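You operate a simulated robot arm through the tools that you are given. There is no shell and no other tool. Be economical: measure what you need, move in short steps, check, and stop when the job is done.

Carry out the task below with a simulated robot arm. There is one attempt and no reset: what you move stays moved.

JOB
Fetch the empty tin and stand it on top of the blue press block.

Only the result counts: the job must be done as asked and must still hold three seconds after the hand-in. Knocking over, shifting, dropping, spilling or breaking anything else fails it.

ROBOT AND FRAMES
A 7-joint arm with a two-finger parallel gripper, fixed in place. Base frame: the origin is at the foot of the arm, x ahead of it, y to its left, z up. Lengths are in m, angles in degrees, forces in N, time in s.
With the tool pointing down near the work surface it reaches from about 0.3 to 0.7 m from the base axis. Its first joint turns from -66.0 to 66.0 degrees. Payload 1.57 kg.
The TCP is the grasp point between the finger pads, 0.03 m short of the fingertips. In the tool frame z runs along the fingers and y along their closing line. Largest opening 0.11 m; finger width 0.024, thickness 0.012; the body of the gripper, 0.048 by 0.112 m, starts 0.078 m behind the TCP.
Orientation is that of the tool frame in the base frame, as a unit quaternion [x, y, z, w]. With the fingers straight down and closing along the base's y, the tool's x points along the base's -x, its y along +y and its z along -z.

CONTROLS
- The arm moves only by the tool nudge_tool. Its argument "motion" is a list of rows, each an object of numbers (a shift or turn left out is 0, a gripper value left out holds the last): "x", "y", "z": the shift along the base's x, y, z in units of 30 mm (1.0 is 30 mm); "yaw": the turn about the base's z in units of 5 degrees (1.0 is 5 degrees). In form: [{"x": .., "y": .., "z": .., "yaw": ..}, ...]. A call has 1 to 20 rows; each row shifts and turns the commanded pose from where the row before left it. "jaw" is the opening, from 0 (shut) to 1 (fully open), set as the call begins (left out, the last holds). A call with a number of a shift or a turn outside -1 to 1 is refused whole. Rows are played at 5 a second. More than 0.05 m and 8.6 degrees between two rows, or a gripper value outside its range, and nothing of the call is played. Where a pose cannot be reached the arm comes as near as it can. A force on the tool above 40 N (or 10 N above the force at the start of the call, whichever is more), or a blocked arm, ends the call early, and 0.2 s more pass. Each finger travels about 0.108 m/s and halts on what it meets, pressing with about 36 N; the grip force reading is that of the motor and also rises with nothing between the fingers. The clock runs only during rows and for 0.2 s after the last one: add rows that do not move to give the fingers time. The reply holds the time, the measured pose of the TCP, the force on the tool along the base axes, the opening and the grip force, in the units named above and with some noise.
- Cameras (640 x 400 px; columns grow to the right, rows downward): "scene" is fixed at [0.1498, -0.3772, 1.4138]; the picture's right is [0.89, -0.45, 0.00], its down [-0.22, -0.43, -0.87] and it looks along [0.40, 0.78, -0.48] (base axes); focal length 308 px, centre (320, 200). "wrist" rides on the gripper at [-0.036, 0, -0.08] in the tool frame; the picture's right is [0.00, -1.00, 0.00], its down [0.97, 0.00, -0.24] and it looks along [0.24, 0.00, 0.97] (tool axes); focal length 218 px, centre (320, 200). There is no depth. A picture from a camera that has moved, and an enlarged one, comes with that camera's place and axes in the base frame and with its lens.
- capture(camera): a new picture of that camera. It takes no simulated time.
- close_up(camera, box): a new picture of the part [left, top, right, bottom] of that camera's present view, enlarged. It takes no simulated time.
- hand_in(): hands the job in; it is judged then, once.

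Work in short steps. Places have to be worked out from the pictures, the camera data and where the tool is seen: move nearer, look again, correct. Check each grasp and each placing, and mend what went wrong. You have 90 turns and 46 pictures in all, those below and enlarged ones among them. Open the gripper and draw the arm clear of the work before you hand the job in, unless the task says otherwise; then end with one line.

The tools are called by a JSON object that holds its "op" and its "data". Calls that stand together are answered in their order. nudge_tool: Moves the arm, as the interface text tells. Its arguments: {"type":"object","properties":{"motion":{"type":"array"},"jaw":{"type":"number"}},"required":["motion"]} The other tools are called the same way: capture (camera) takes a picture; close_up (camera, box) takes an enlarged picture of a part of a camera's view; hand_in () hands the job in.

At the start:

```text
time: 0.0
tool_pos: [0.2458, 0.23, 1.1189]
tcp_rot: [0.0, 1.0, 0.0, 0.0]
wrist_force: [-0.1, 0.1, -0.1]
opening: 0.1101
grip_force: 0.1
```

scene: 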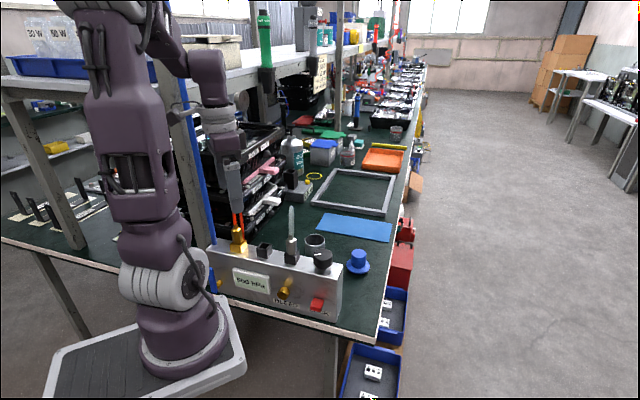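
wrist: 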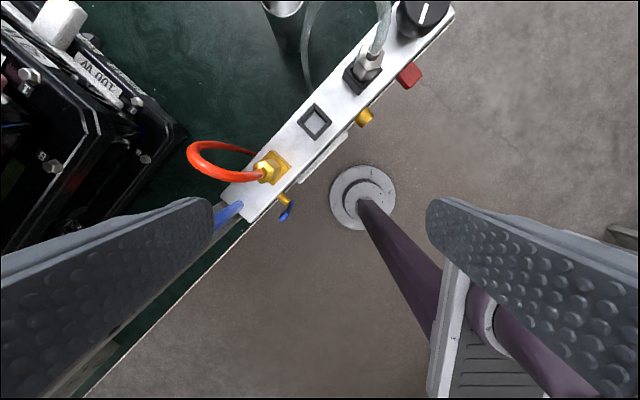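

The scene shows a cylinder near (315,243) and a blue object at (358,260). I'll enlarge these to identify them.

{"op": "close_up", "data": {"camera": "scene", "box": [220, 200, 400, 312]}}

{"op": "close_up", "data": {"camera": "scene", "box": [250, 110, 430, 222]}}

```text
3.56 times, centred on (310, 256) of scene
camera zoom: at [0.1498, -0.3772, 1.4138], right [0.89, -0.45, 0.0], down [-0.22, -0.43, -0.87], along [0.4, 0.78, -0.48], focal length 1096 px, centre (356, 1)
```

zoom: 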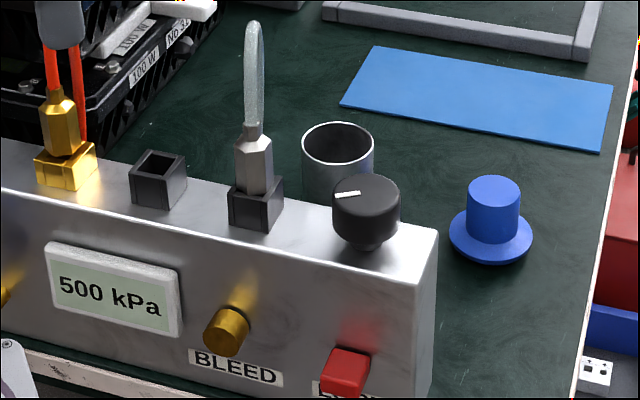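

```text
3.56 times, centred on (340, 166) of scene
camera zoom: at [0.1498, -0.3772, 1.4138], right [0.89, -0.45, 0.0], down [-0.22, -0.43, -0.87], along [0.4, 0.78, -0.48], focal length 1096 px, centre (249, 321)
```

zoom: 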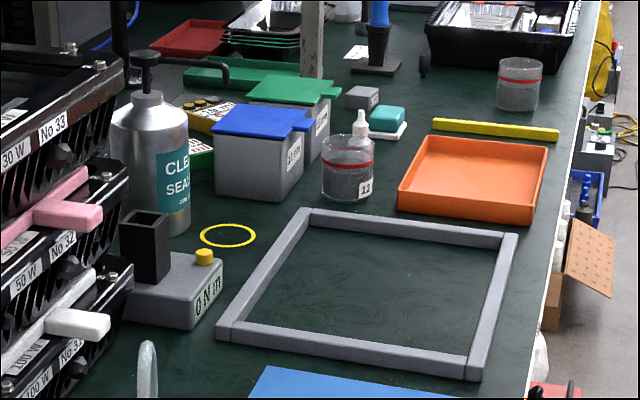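

The open metal cylinder at about (0.49, 0.33) looks like the tin, and the blue flanged piece at about (0.60, 0.23) looks like the press block. I'll move high above them to look down.

{"op": "nudge_tool", "data": {"motion": [{"x": 1, "y": 0}, {"x": 1}, {"x": 1}, {"x": 1}, {"x": 1, "y": 0.5}, {"x": 1, "y": 0.5}, {"x": 0.5}, {}]}}

{"op": "capture", "data": {"camera": "wrist"}}

{"op": "capture", "data": {"camera": "scene"}}

```text
time: 1.8
tool_pos: [0.4413, 0.2607, 1.12]
tcp_rot: [0.0, 1.0, 0.0, 0.0]
wrist_force: [-0.7, 0.3, -0.1]
opening: 0.1098
grip_force: 0.1
```

```text
41 pictures are left
camera wrist: at [0.4773, 0.2606, 1.2], right [0.0, -1.0, 0.0], down [-0.97, 0.0, 0.24], along [-0.24, 0.0, -0.97], focal length 218 px, centre (320, 200)
```

wrist: 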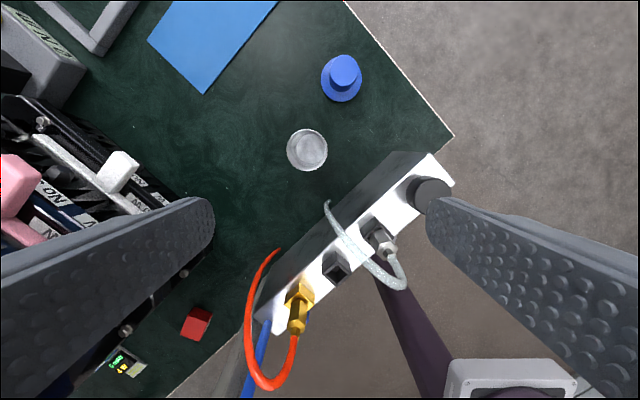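

```text
40 pictures are left
```

scene: 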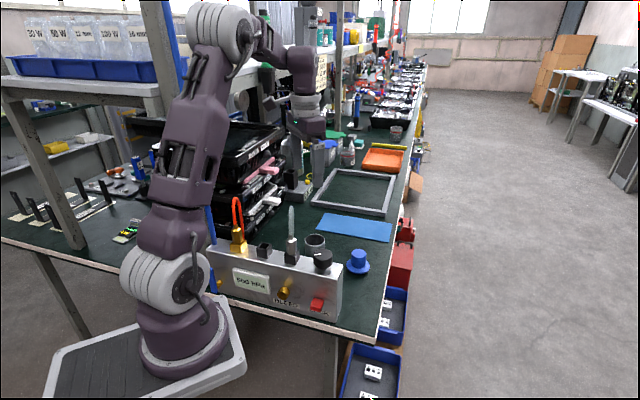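

The tin is free-standing; a hose end is near it. I'll enlarge to measure both objects and the hose.

{"op": "close_up", "data": {"camera": "wrist", "box": [240, 40, 460, 178]}}

{"op": "close_up", "data": {"camera": "wrist", "box": [240, 120, 460, 258]}}

```text
2.90 times, centred on (350, 109) of wrist
camera zoom: at [0.4773, 0.2606, 1.2], right [0.0, -1.0, 0.0], down [-0.97, 0.0, 0.24], along [-0.24, 0.0, -0.97], focal length 633 px, centre (233, 464)
```

zoom: 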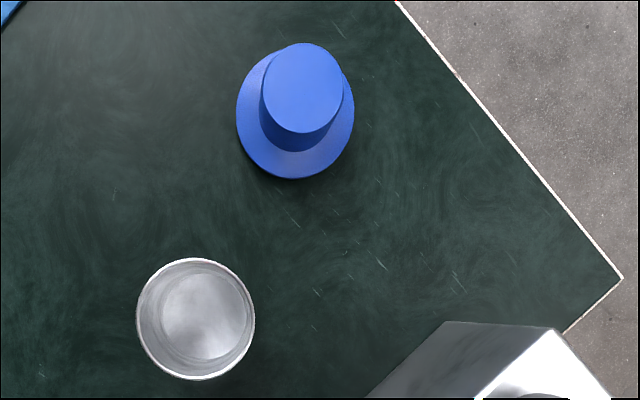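

```text
2.90 times, centred on (350, 189) of wrist
camera zoom: at [0.4773, 0.2606, 1.2], right [0.0, -1.0, 0.0], down [-0.97, 0.0, 0.24], along [-0.24, 0.0, -0.97], focal length 633 px, centre (233, 232)
```

zoom: 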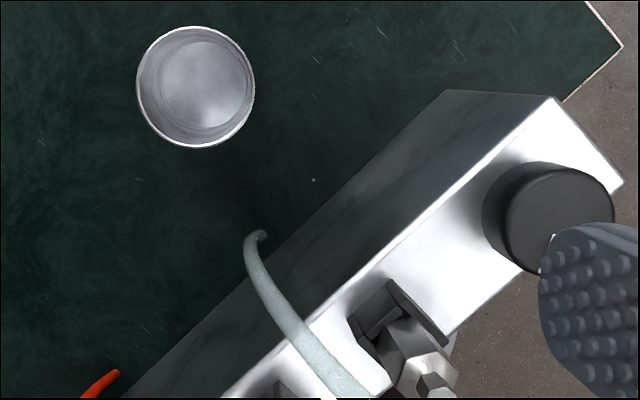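

Combining both cameras: tin rim centre ≈ (0.471, 0.280), rim z ≈ 0.88, diameter ≈ 58 mm; block ≈ (0.593, 0.223), top z ≈ 0.82. I'll move over the tin and part way down, then check.

{"op": "nudge_tool", "data": {"motion": [{"x": 1, "y": 0.63}, {"z": -1}, {"z": -1}, {"z": -1}, {"z": -1}, {}], "jaw": 1}}

{"op": "capture", "data": {"camera": "wrist"}}

{"op": "capture", "data": {"camera": "scene"}}

```text
time: 3.2
tool_pos: [0.4699, 0.278, 0.9985]
tcp_rot: [0.0, 1.0, 0.0, 0.0]
wrist_force: [0.1, 0.8, 0.7]
opening: 0.1099
grip_force: 0.0
```

```text
37 pictures are left
camera wrist: at [0.507, 0.2794, 1.0785], right [0.0, -1.0, 0.0], down [-0.97, 0.0, 0.24], along [-0.24, 0.0, -0.97], focal length 218 px, centre (320, 200)
```

wrist: 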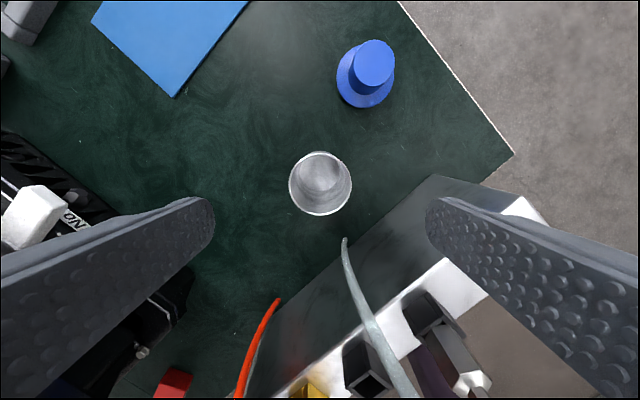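

```text
36 pictures are left
```

scene: 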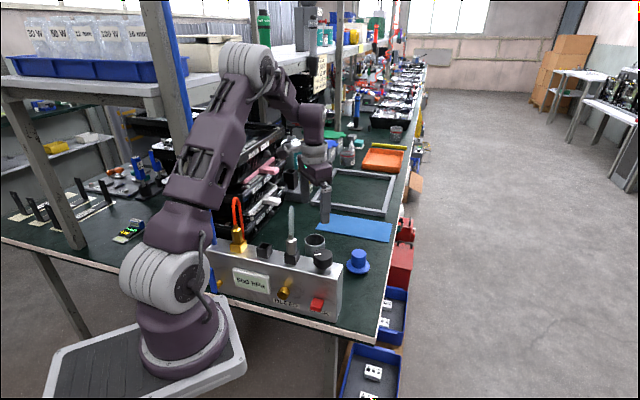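

The tin is centred between the fingers (≈0.472, 0.279), rim z ≈ 0.87, and the hose end is about 9 cm away. I'll descend to z ≈ 0.835 with the jaws open.

{"op": "nudge_tool", "data": {"motion": [{"x": 0.07, "z": -1}, {"z": -1}, {"z": -1}, {"z": -1}, {"z": -1}, {"z": -0.45}, {}]}}

{"op": "capture", "data": {"camera": "wrist"}}

{"op": "close_up", "data": {"camera": "scene", "box": [240, 180, 400, 280]}}

```text
time: 4.8
tool_pos: [0.4732, 0.2793, 0.835]
tcp_rot: [0.0, 1.0, 0.0, 0.0]
wrist_force: [-0.2, 0.0, 0.8]
opening: 0.11
grip_force: 0.2
```

```text
35 pictures are left
camera wrist: at [0.5094, 0.2797, 0.9154], right [0.0, -1.0, 0.0], down [-0.97, 0.0, 0.24], along [-0.24, 0.0, -0.97], focal length 218 px, centre (320, 200)
```

wrist: 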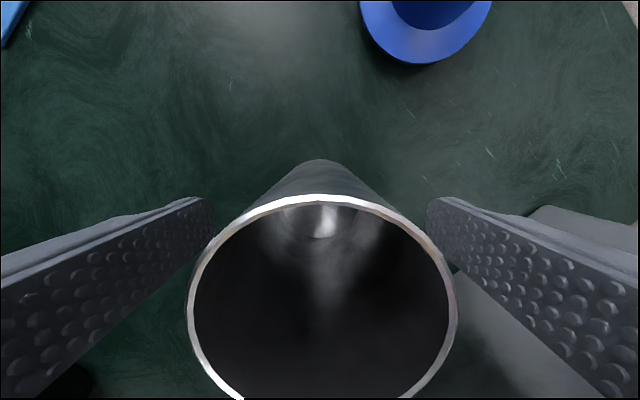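

```text
4.00 times, centred on (320, 230) of scene
camera zoom: at [0.1498, -0.3772, 1.4138], right [0.89, -0.45, 0.0], down [-0.22, -0.43, -0.87], along [0.4, 0.78, -0.48], focal length 1233 px, centre (320, 80)
```

zoom: 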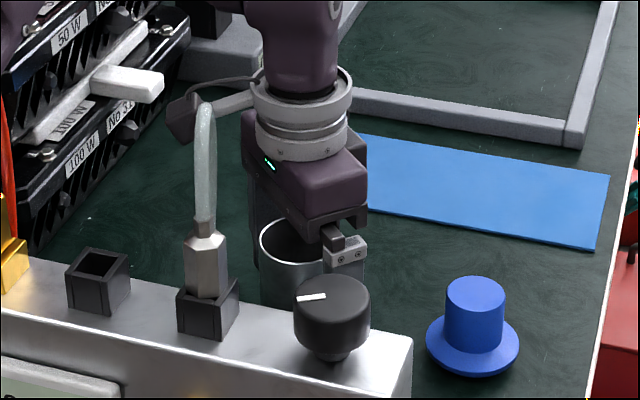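

The fingers straddle the tin evenly. I'll close gently, to just under the estimated diameter.

{"op": "nudge_tool", "data": {"motion": [{}, {}, {}, {}], "jaw": 0.52}}

```text
time: 5.8
tool_pos: [0.4728, 0.2804, 0.8349]
tcp_rot: [0.0, 1.0, 0.0, 0.0]
wrist_force: [-0.3, 0.0, -0.2]
opening: 0.0572
grip_force: 0.1
```

Opening reached 57.2 mm with no load, so it's not yet gripping. I'll close a bit further.

{"op": "nudge_tool", "data": {"motion": [{}, {}, {}], "jaw": 0.48}}

```text
time: 6.6
tool_pos: [0.4722, 0.279, 0.8356]
tcp_rot: [0.0, 1.0, 0.0, 0.0]
wrist_force: [-1.3, -0.3, 0.7]
opening: 0.0551
grip_force: 36.2
```

It halted at 55.1 mm with 36 N, so the tin is gripped. I'll lift about 9 cm and check.

{"op": "nudge_tool", "data": {"motion": [{"z": 0.5}, {"z": 0.5}, {"z": 1}, {"z": 1}, {}]}}

{"op": "close_up", "data": {"camera": "scene", "box": [240, 150, 400, 280]}}

```text
time: 7.8
tool_pos: [0.4732, 0.2802, 0.9251]
tcp_rot: [-0.001, 1.0, 0.0, 0.0]
wrist_force: [0.5, 0.3, -0.8]
opening: 0.0548
grip_force: 36.2
```

```text
3.08 times, centred on (320, 215) of scene
camera zoom: at [0.1498, -0.3772, 1.4138], right [0.89, -0.45, 0.0], down [-0.22, -0.43, -0.87], along [0.4, 0.78, -0.48], focal length 948 px, centre (320, 154)
```

zoom: 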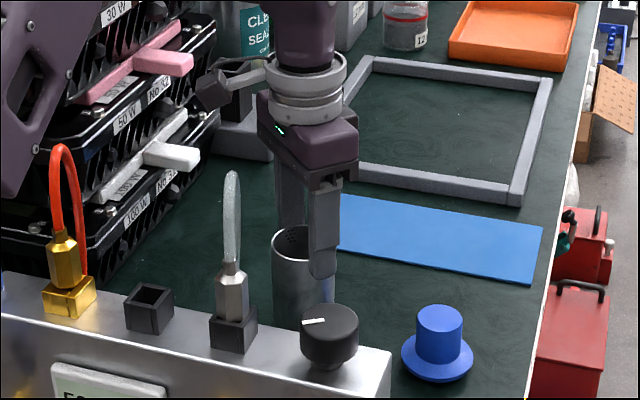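

The tin came up with the gripper. I'll lift another 3 cm and carry it toward the block, x first, then check clearance.

{"op": "nudge_tool", "data": {"motion": [{"z": 1}, {"x": 1, "y": -0.3}, {"x": 1, "y": -0.5}, {"x": 1, "y": -0.55}, {"x": 1, "y": -0.55}, {}, {}]}}

{"op": "close_up", "data": {"camera": "scene", "box": [290, 150, 430, 290]}}

{"op": "capture", "data": {"camera": "wrist"}}

```text
time: 9.4
tool_pos: [0.5925, 0.2236, 0.9535]
tcp_rot: [0.0, 1.0, 0.0, 0.001]
wrist_force: [0.0, -0.1, -1.1]
opening: 0.0547
grip_force: 35.6
```

```text
2.86 times, centred on (360, 220) of scene
camera zoom: at [0.1498, -0.3772, 1.4138], right [0.89, -0.45, 0.0], down [-0.22, -0.43, -0.87], along [0.4, 0.78, -0.48], focal length 881 px, centre (206, 143)
```

zoom: 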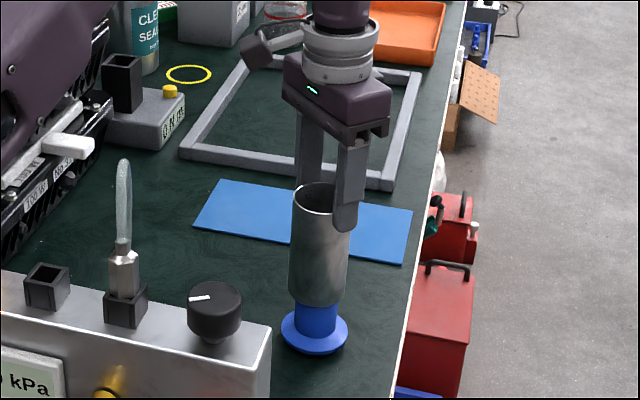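

```text
31 pictures are left
camera wrist: at [0.6291, 0.2231, 1.0355], right [0.0, -1.0, 0.0], down [-0.97, 0.0, 0.24], along [-0.24, 0.0, -0.97], focal length 218 px, centre (320, 200)
```

wrist: 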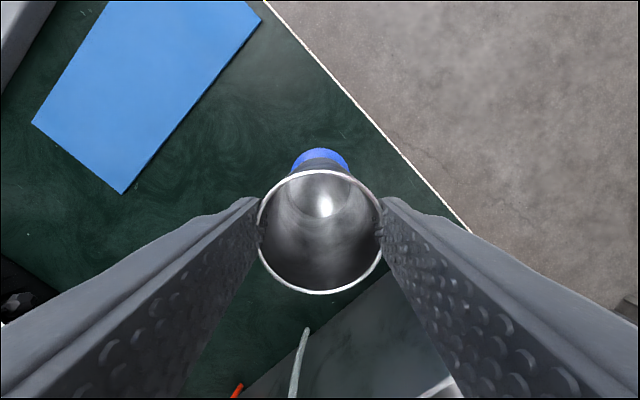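

Compared with the grasp, the rim appears lower relative to the fingers (rim z ≈ 0.94 now), so the tin may have slipped about 5 cm. I'll zoom in before moving anything.

{"op": "close_up", "data": {"camera": "scene", "box": [325, 200, 405, 280]}}

{"op": "close_up", "data": {"camera": "wrist", "box": [230, 120, 410, 310]}}

```text
5.00 times, centred on (365, 240) of scene
camera zoom: at [0.1498, -0.3772, 1.4138], right [0.89, -0.45, 0.0], down [-0.22, -0.43, -0.87], along [0.4, 0.78, -0.48], focal length 1541 px, centre (95, 0)
```

zoom: 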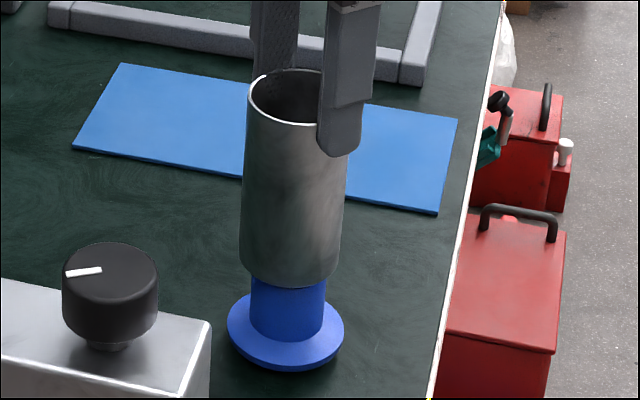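

```text
2.11 times, centred on (320, 215) of wrist
camera zoom: at [0.6291, 0.2231, 1.0355], right [0.0, -1.0, 0.0], down [-0.97, 0.0, 0.24], along [-0.24, 0.0, -0.97], focal length 460 px, centre (320, 168)
```

zoom: 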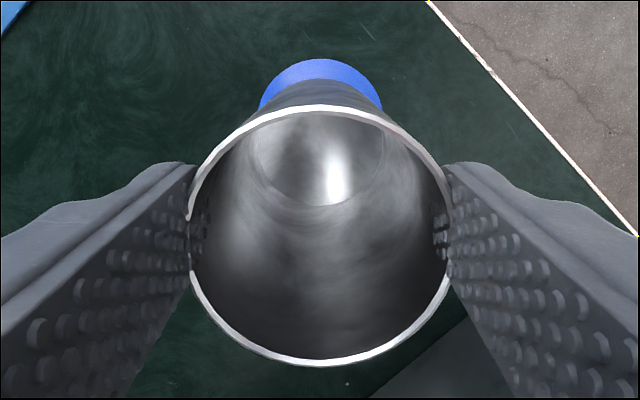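

The tin has slipped in the grip, but it hangs upright and in line with the block in both views (block and tin axes match within ~1–2 mm). The gap looks like just a few mm, so I'll lower by small amounts.

{"op": "nudge_tool", "data": {"motion": [{"z": -0.07}, {"z": -0.07}, {}]}}

{"op": "close_up", "data": {"camera": "scene", "box": [325, 200, 405, 280]}}

{"op": "close_up", "data": {"camera": "wrist", "box": [230, 120, 410, 310]}}

```text
time: 10.2
tool_pos: [0.5921, 0.2228, 0.9523]
tcp_rot: [0.0, 1.0, 0.0, 0.0]
wrist_force: [-0.1, 0.6, -1.3]
opening: 0.0549
grip_force: 35.7
```

```text
5.00 times, centred on (365, 240) of scene
camera zoom: at [0.1498, -0.3772, 1.4138], right [0.89, -0.45, 0.0], down [-0.22, -0.43, -0.87], along [0.4, 0.78, -0.48], focal length 1541 px, centre (95, 0)
```

zoom: 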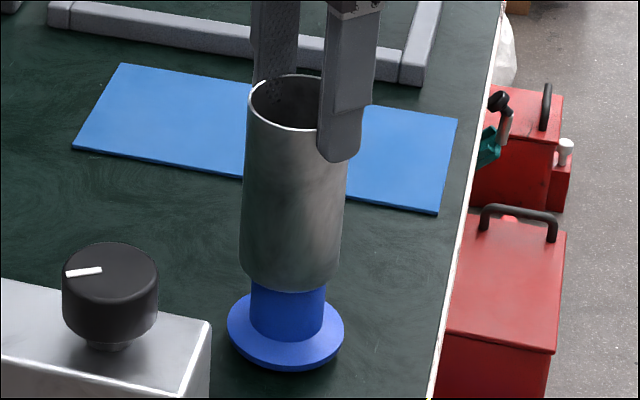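

```text
2.11 times, centred on (320, 215) of wrist
camera zoom: at [0.6292, 0.223, 1.0318], right [0.0, -1.0, 0.0], down [-0.97, 0.0, 0.24], along [-0.24, 0.0, -0.97], focal length 460 px, centre (320, 168)
```

zoom: 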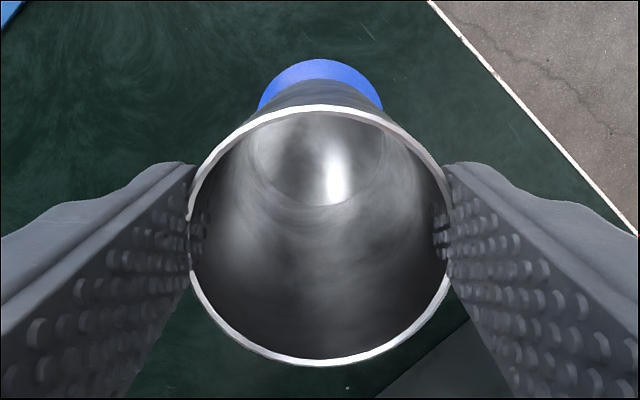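

The tin moves with the hand now with no further slip. I'll keep lowering in ~2 mm steps, watching the force.

{"op": "nudge_tool", "data": {"motion": [{"z": -0.07}, {}, {}]}}

{"op": "close_up", "data": {"camera": "wrist", "box": [230, 120, 410, 310]}}

```text
time: 11.0
tool_pos: [0.5933, 0.2224, 0.9499]
tcp_rot: [0.0, 1.0, -0.001, 0.0]
wrist_force: [-0.8, 0.3, -1.5]
opening: 0.0547
grip_force: 35.8
```

```text
2.11 times, centred on (320, 215) of wrist
camera zoom: at [0.6295, 0.223, 1.0298], right [0.0, -1.0, 0.0], down [-0.97, 0.0, 0.24], along [-0.24, 0.0, -0.97], focal length 460 px, centre (320, 168)
```

zoom: 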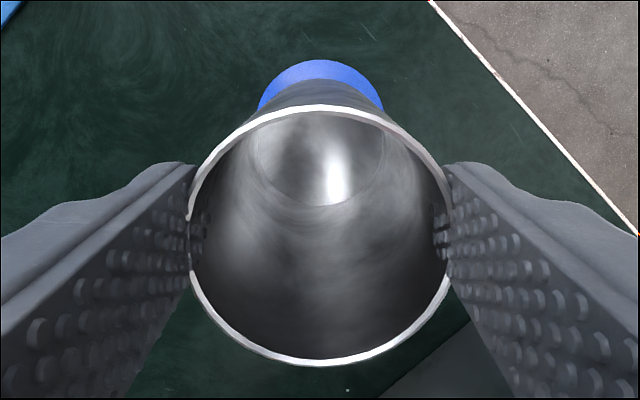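

No contact yet (force steady at about −1.5 N, the tin's weight). I'll continue down.

{"op": "nudge_tool", "data": {"motion": [{"z": -0.07}, {}, {}]}}

{"op": "nudge_tool", "data": {"motion": [{"z": -0.07}, {}, {}]}}

{"op": "close_up", "data": {"camera": "scene", "box": [325, 200, 405, 280]}}

{"op": "close_up", "data": {"camera": "wrist", "box": [230, 120, 410, 310]}}

```text
time: 11.8
tool_pos: [0.5935, 0.2231, 0.947]
tcp_rot: [0.0, 1.0, 0.0, 0.001]
wrist_force: [-2.0, 0.7, 13.8]
opening: 0.0545
grip_force: 35.9
```

```text
time: 12.6
tool_pos: [0.5925, 0.2233, 0.9459]
tcp_rot: [0.001, 1.0, 0.0, 0.001]
wrist_force: [1.5, 0.6, 22.8]
opening: 0.0546
grip_force: 36.1
```

```text
5.00 times, centred on (365, 240) of scene
camera zoom: at [0.1494, -0.3773, 1.4138], right [0.89, -0.45, 0.0], down [-0.22, -0.43, -0.87], along [0.4, 0.78, -0.48], focal length 1541 px, centre (95, 0)
```

zoom: 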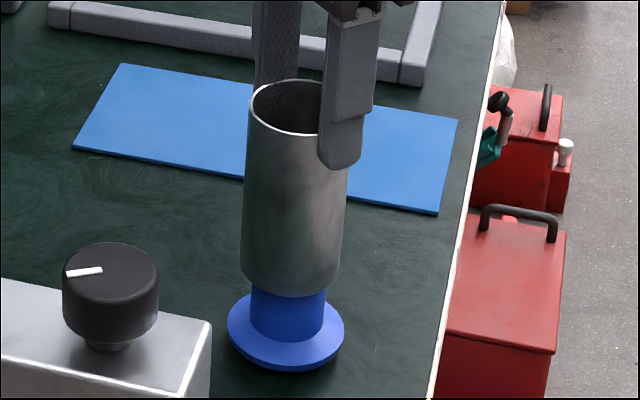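

```text
2.11 times, centred on (320, 215) of wrist
camera zoom: at [0.6298, 0.2229, 1.0267], right [0.0, -1.0, 0.0], down [-0.97, 0.0, 0.24], along [-0.24, 0.0, -0.97], focal length 460 px, centre (320, 168)
```

zoom: 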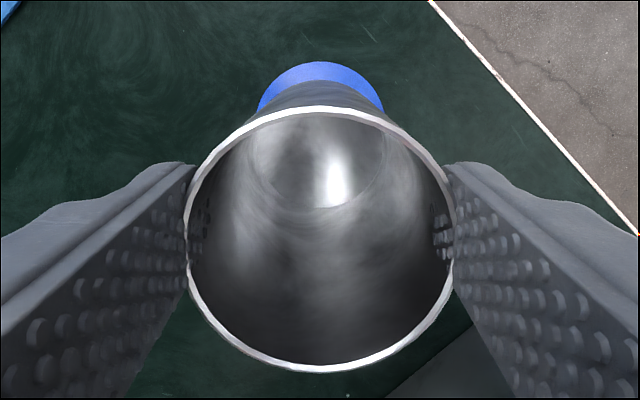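

Contact: force rose to +23 N, tin upright on the block. I'll relieve the pressure before opening.

{"op": "nudge_tool", "data": {"motion": [{"z": 0.09}, {}, {}]}}

```text
time: 13.4
tool_pos: [0.5924, 0.2216, 0.9474]
tcp_rot: [0.0, 1.0, 0.0, -0.001]
wrist_force: [0.5, 0.1, -1.3]
opening: 0.0547
grip_force: 36.1
```

The force is back to −1.3 N, barely off contact; I'll lower 1 mm to touch again.

{"op": "nudge_tool", "data": {"motion": [{"z": -0.03}, {}]}}

```text
time: 14.0
tool_pos: [0.5942, 0.224, 0.9479]
tcp_rot: [0.0, 1.0, 0.0, 0.0]
wrist_force: [0.1, -0.4, -0.6]
opening: 0.0548
grip_force: 36.3
```

Nearly neutral (−0.6 N), so the block now carries part of the weight. I'll open slightly to release.

{"op": "nudge_tool", "data": {"motion": [{}, {}, {}], "jaw": 0.53}}

{"op": "close_up", "data": {"camera": "scene", "box": [325, 200, 405, 280]}}

{"op": "close_up", "data": {"camera": "wrist", "box": [230, 120, 410, 310]}}

```text
time: 14.8
tool_pos: [0.5923, 0.2229, 0.9472]
tcp_rot: [0.0, 1.0, -0.001, 0.0]
wrist_force: [0.0, -0.8, 0.2]
opening: 0.0582
grip_force: 0.0
```

```text
5.00 times, centred on (365, 240) of scene
camera zoom: at [0.1498, -0.3772, 1.4138], right [0.89, -0.45, 0.0], down [-0.22, -0.43, -0.87], along [0.4, 0.78, -0.48], focal length 1541 px, centre (95, 0)
```

zoom: 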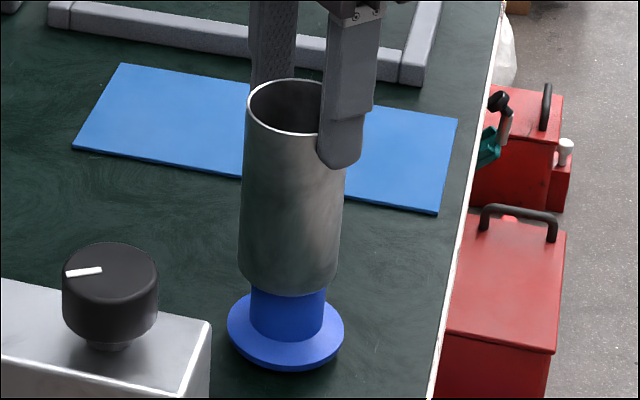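

```text
2.11 times, centred on (320, 215) of wrist
camera zoom: at [0.6296, 0.2237, 1.0278], right [0.0, -1.0, 0.0], down [-0.97, 0.0, 0.24], along [-0.24, 0.0, -0.97], focal length 460 px, centre (320, 168)
```

zoom: 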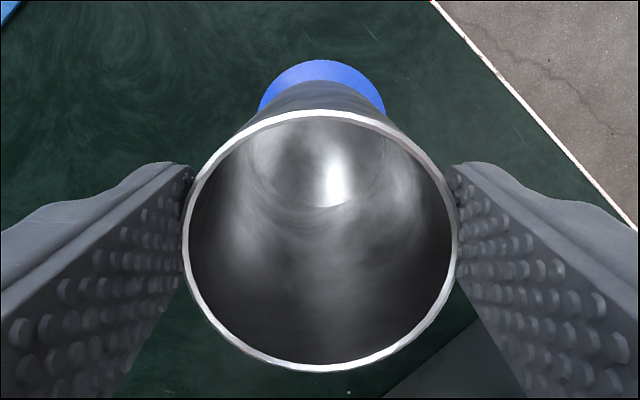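

The tin stands on its own, upright. I'll open wide, then rise straight up.

{"op": "nudge_tool", "data": {"motion": [{}, {}, {}, {}], "jaw": 0.9}}

{"op": "nudge_tool", "data": {"motion": [{"z": 0.5}, {"z": 1}, {"z": 1}, {"z": 1}, {"z": 1}, {"z": 1}, {}, {}, {}]}}

{"op": "close_up", "data": {"camera": "scene", "box": [240, 150, 400, 280]}}

{"op": "capture", "data": {"camera": "wrist"}}

```text
time: 15.8
tool_pos: [0.593, 0.2244, 0.9477]
tcp_rot: [0.0, 1.0, 0.0, 0.0]
wrist_force: [0.6, 0.7, 0.6]
opening: 0.0992
grip_force: 0.1
```

```text
time: 17.8
tool_pos: [0.5915, 0.2237, 1.1128]
tcp_rot: [0.001, 1.0, 0.0, 0.0]
wrist_force: [0.2, -0.2, 0.0]
opening: 0.0992
grip_force: 0.1
```

```text
3.08 times, centred on (320, 215) of scene
camera zoom: at [0.1498, -0.3772, 1.4138], right [0.89, -0.45, 0.0], down [-0.22, -0.43, -0.87], along [0.4, 0.78, -0.48], focal length 948 px, centre (320, 154)
```

zoom: 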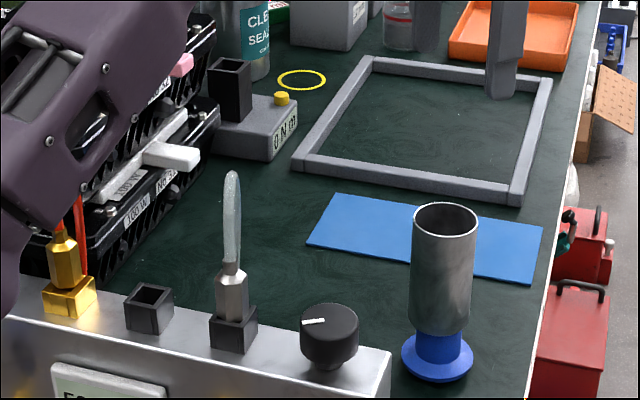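

```text
20 pictures are left
camera wrist: at [0.628, 0.2239, 1.193], right [0.0, -1.0, 0.0], down [-0.97, 0.0, 0.24], along [-0.24, 0.0, -0.97], focal length 218 px, centre (320, 200)
```

wrist: 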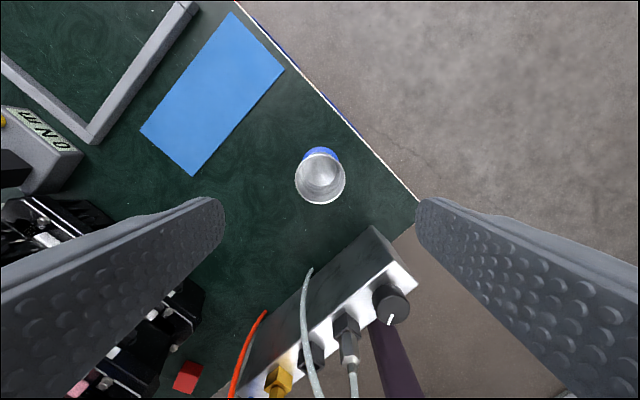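

The tin stands upright and centred on the blue block, the gripper is well clear above, and nothing else has moved. I'll hand it in.

{"op": "hand_in", "data": {}}

```text
The job is handed in.
```

The empty tin is standing upright on top of the blue press block, the gripper is open and clear above it, and nothing else was moved.
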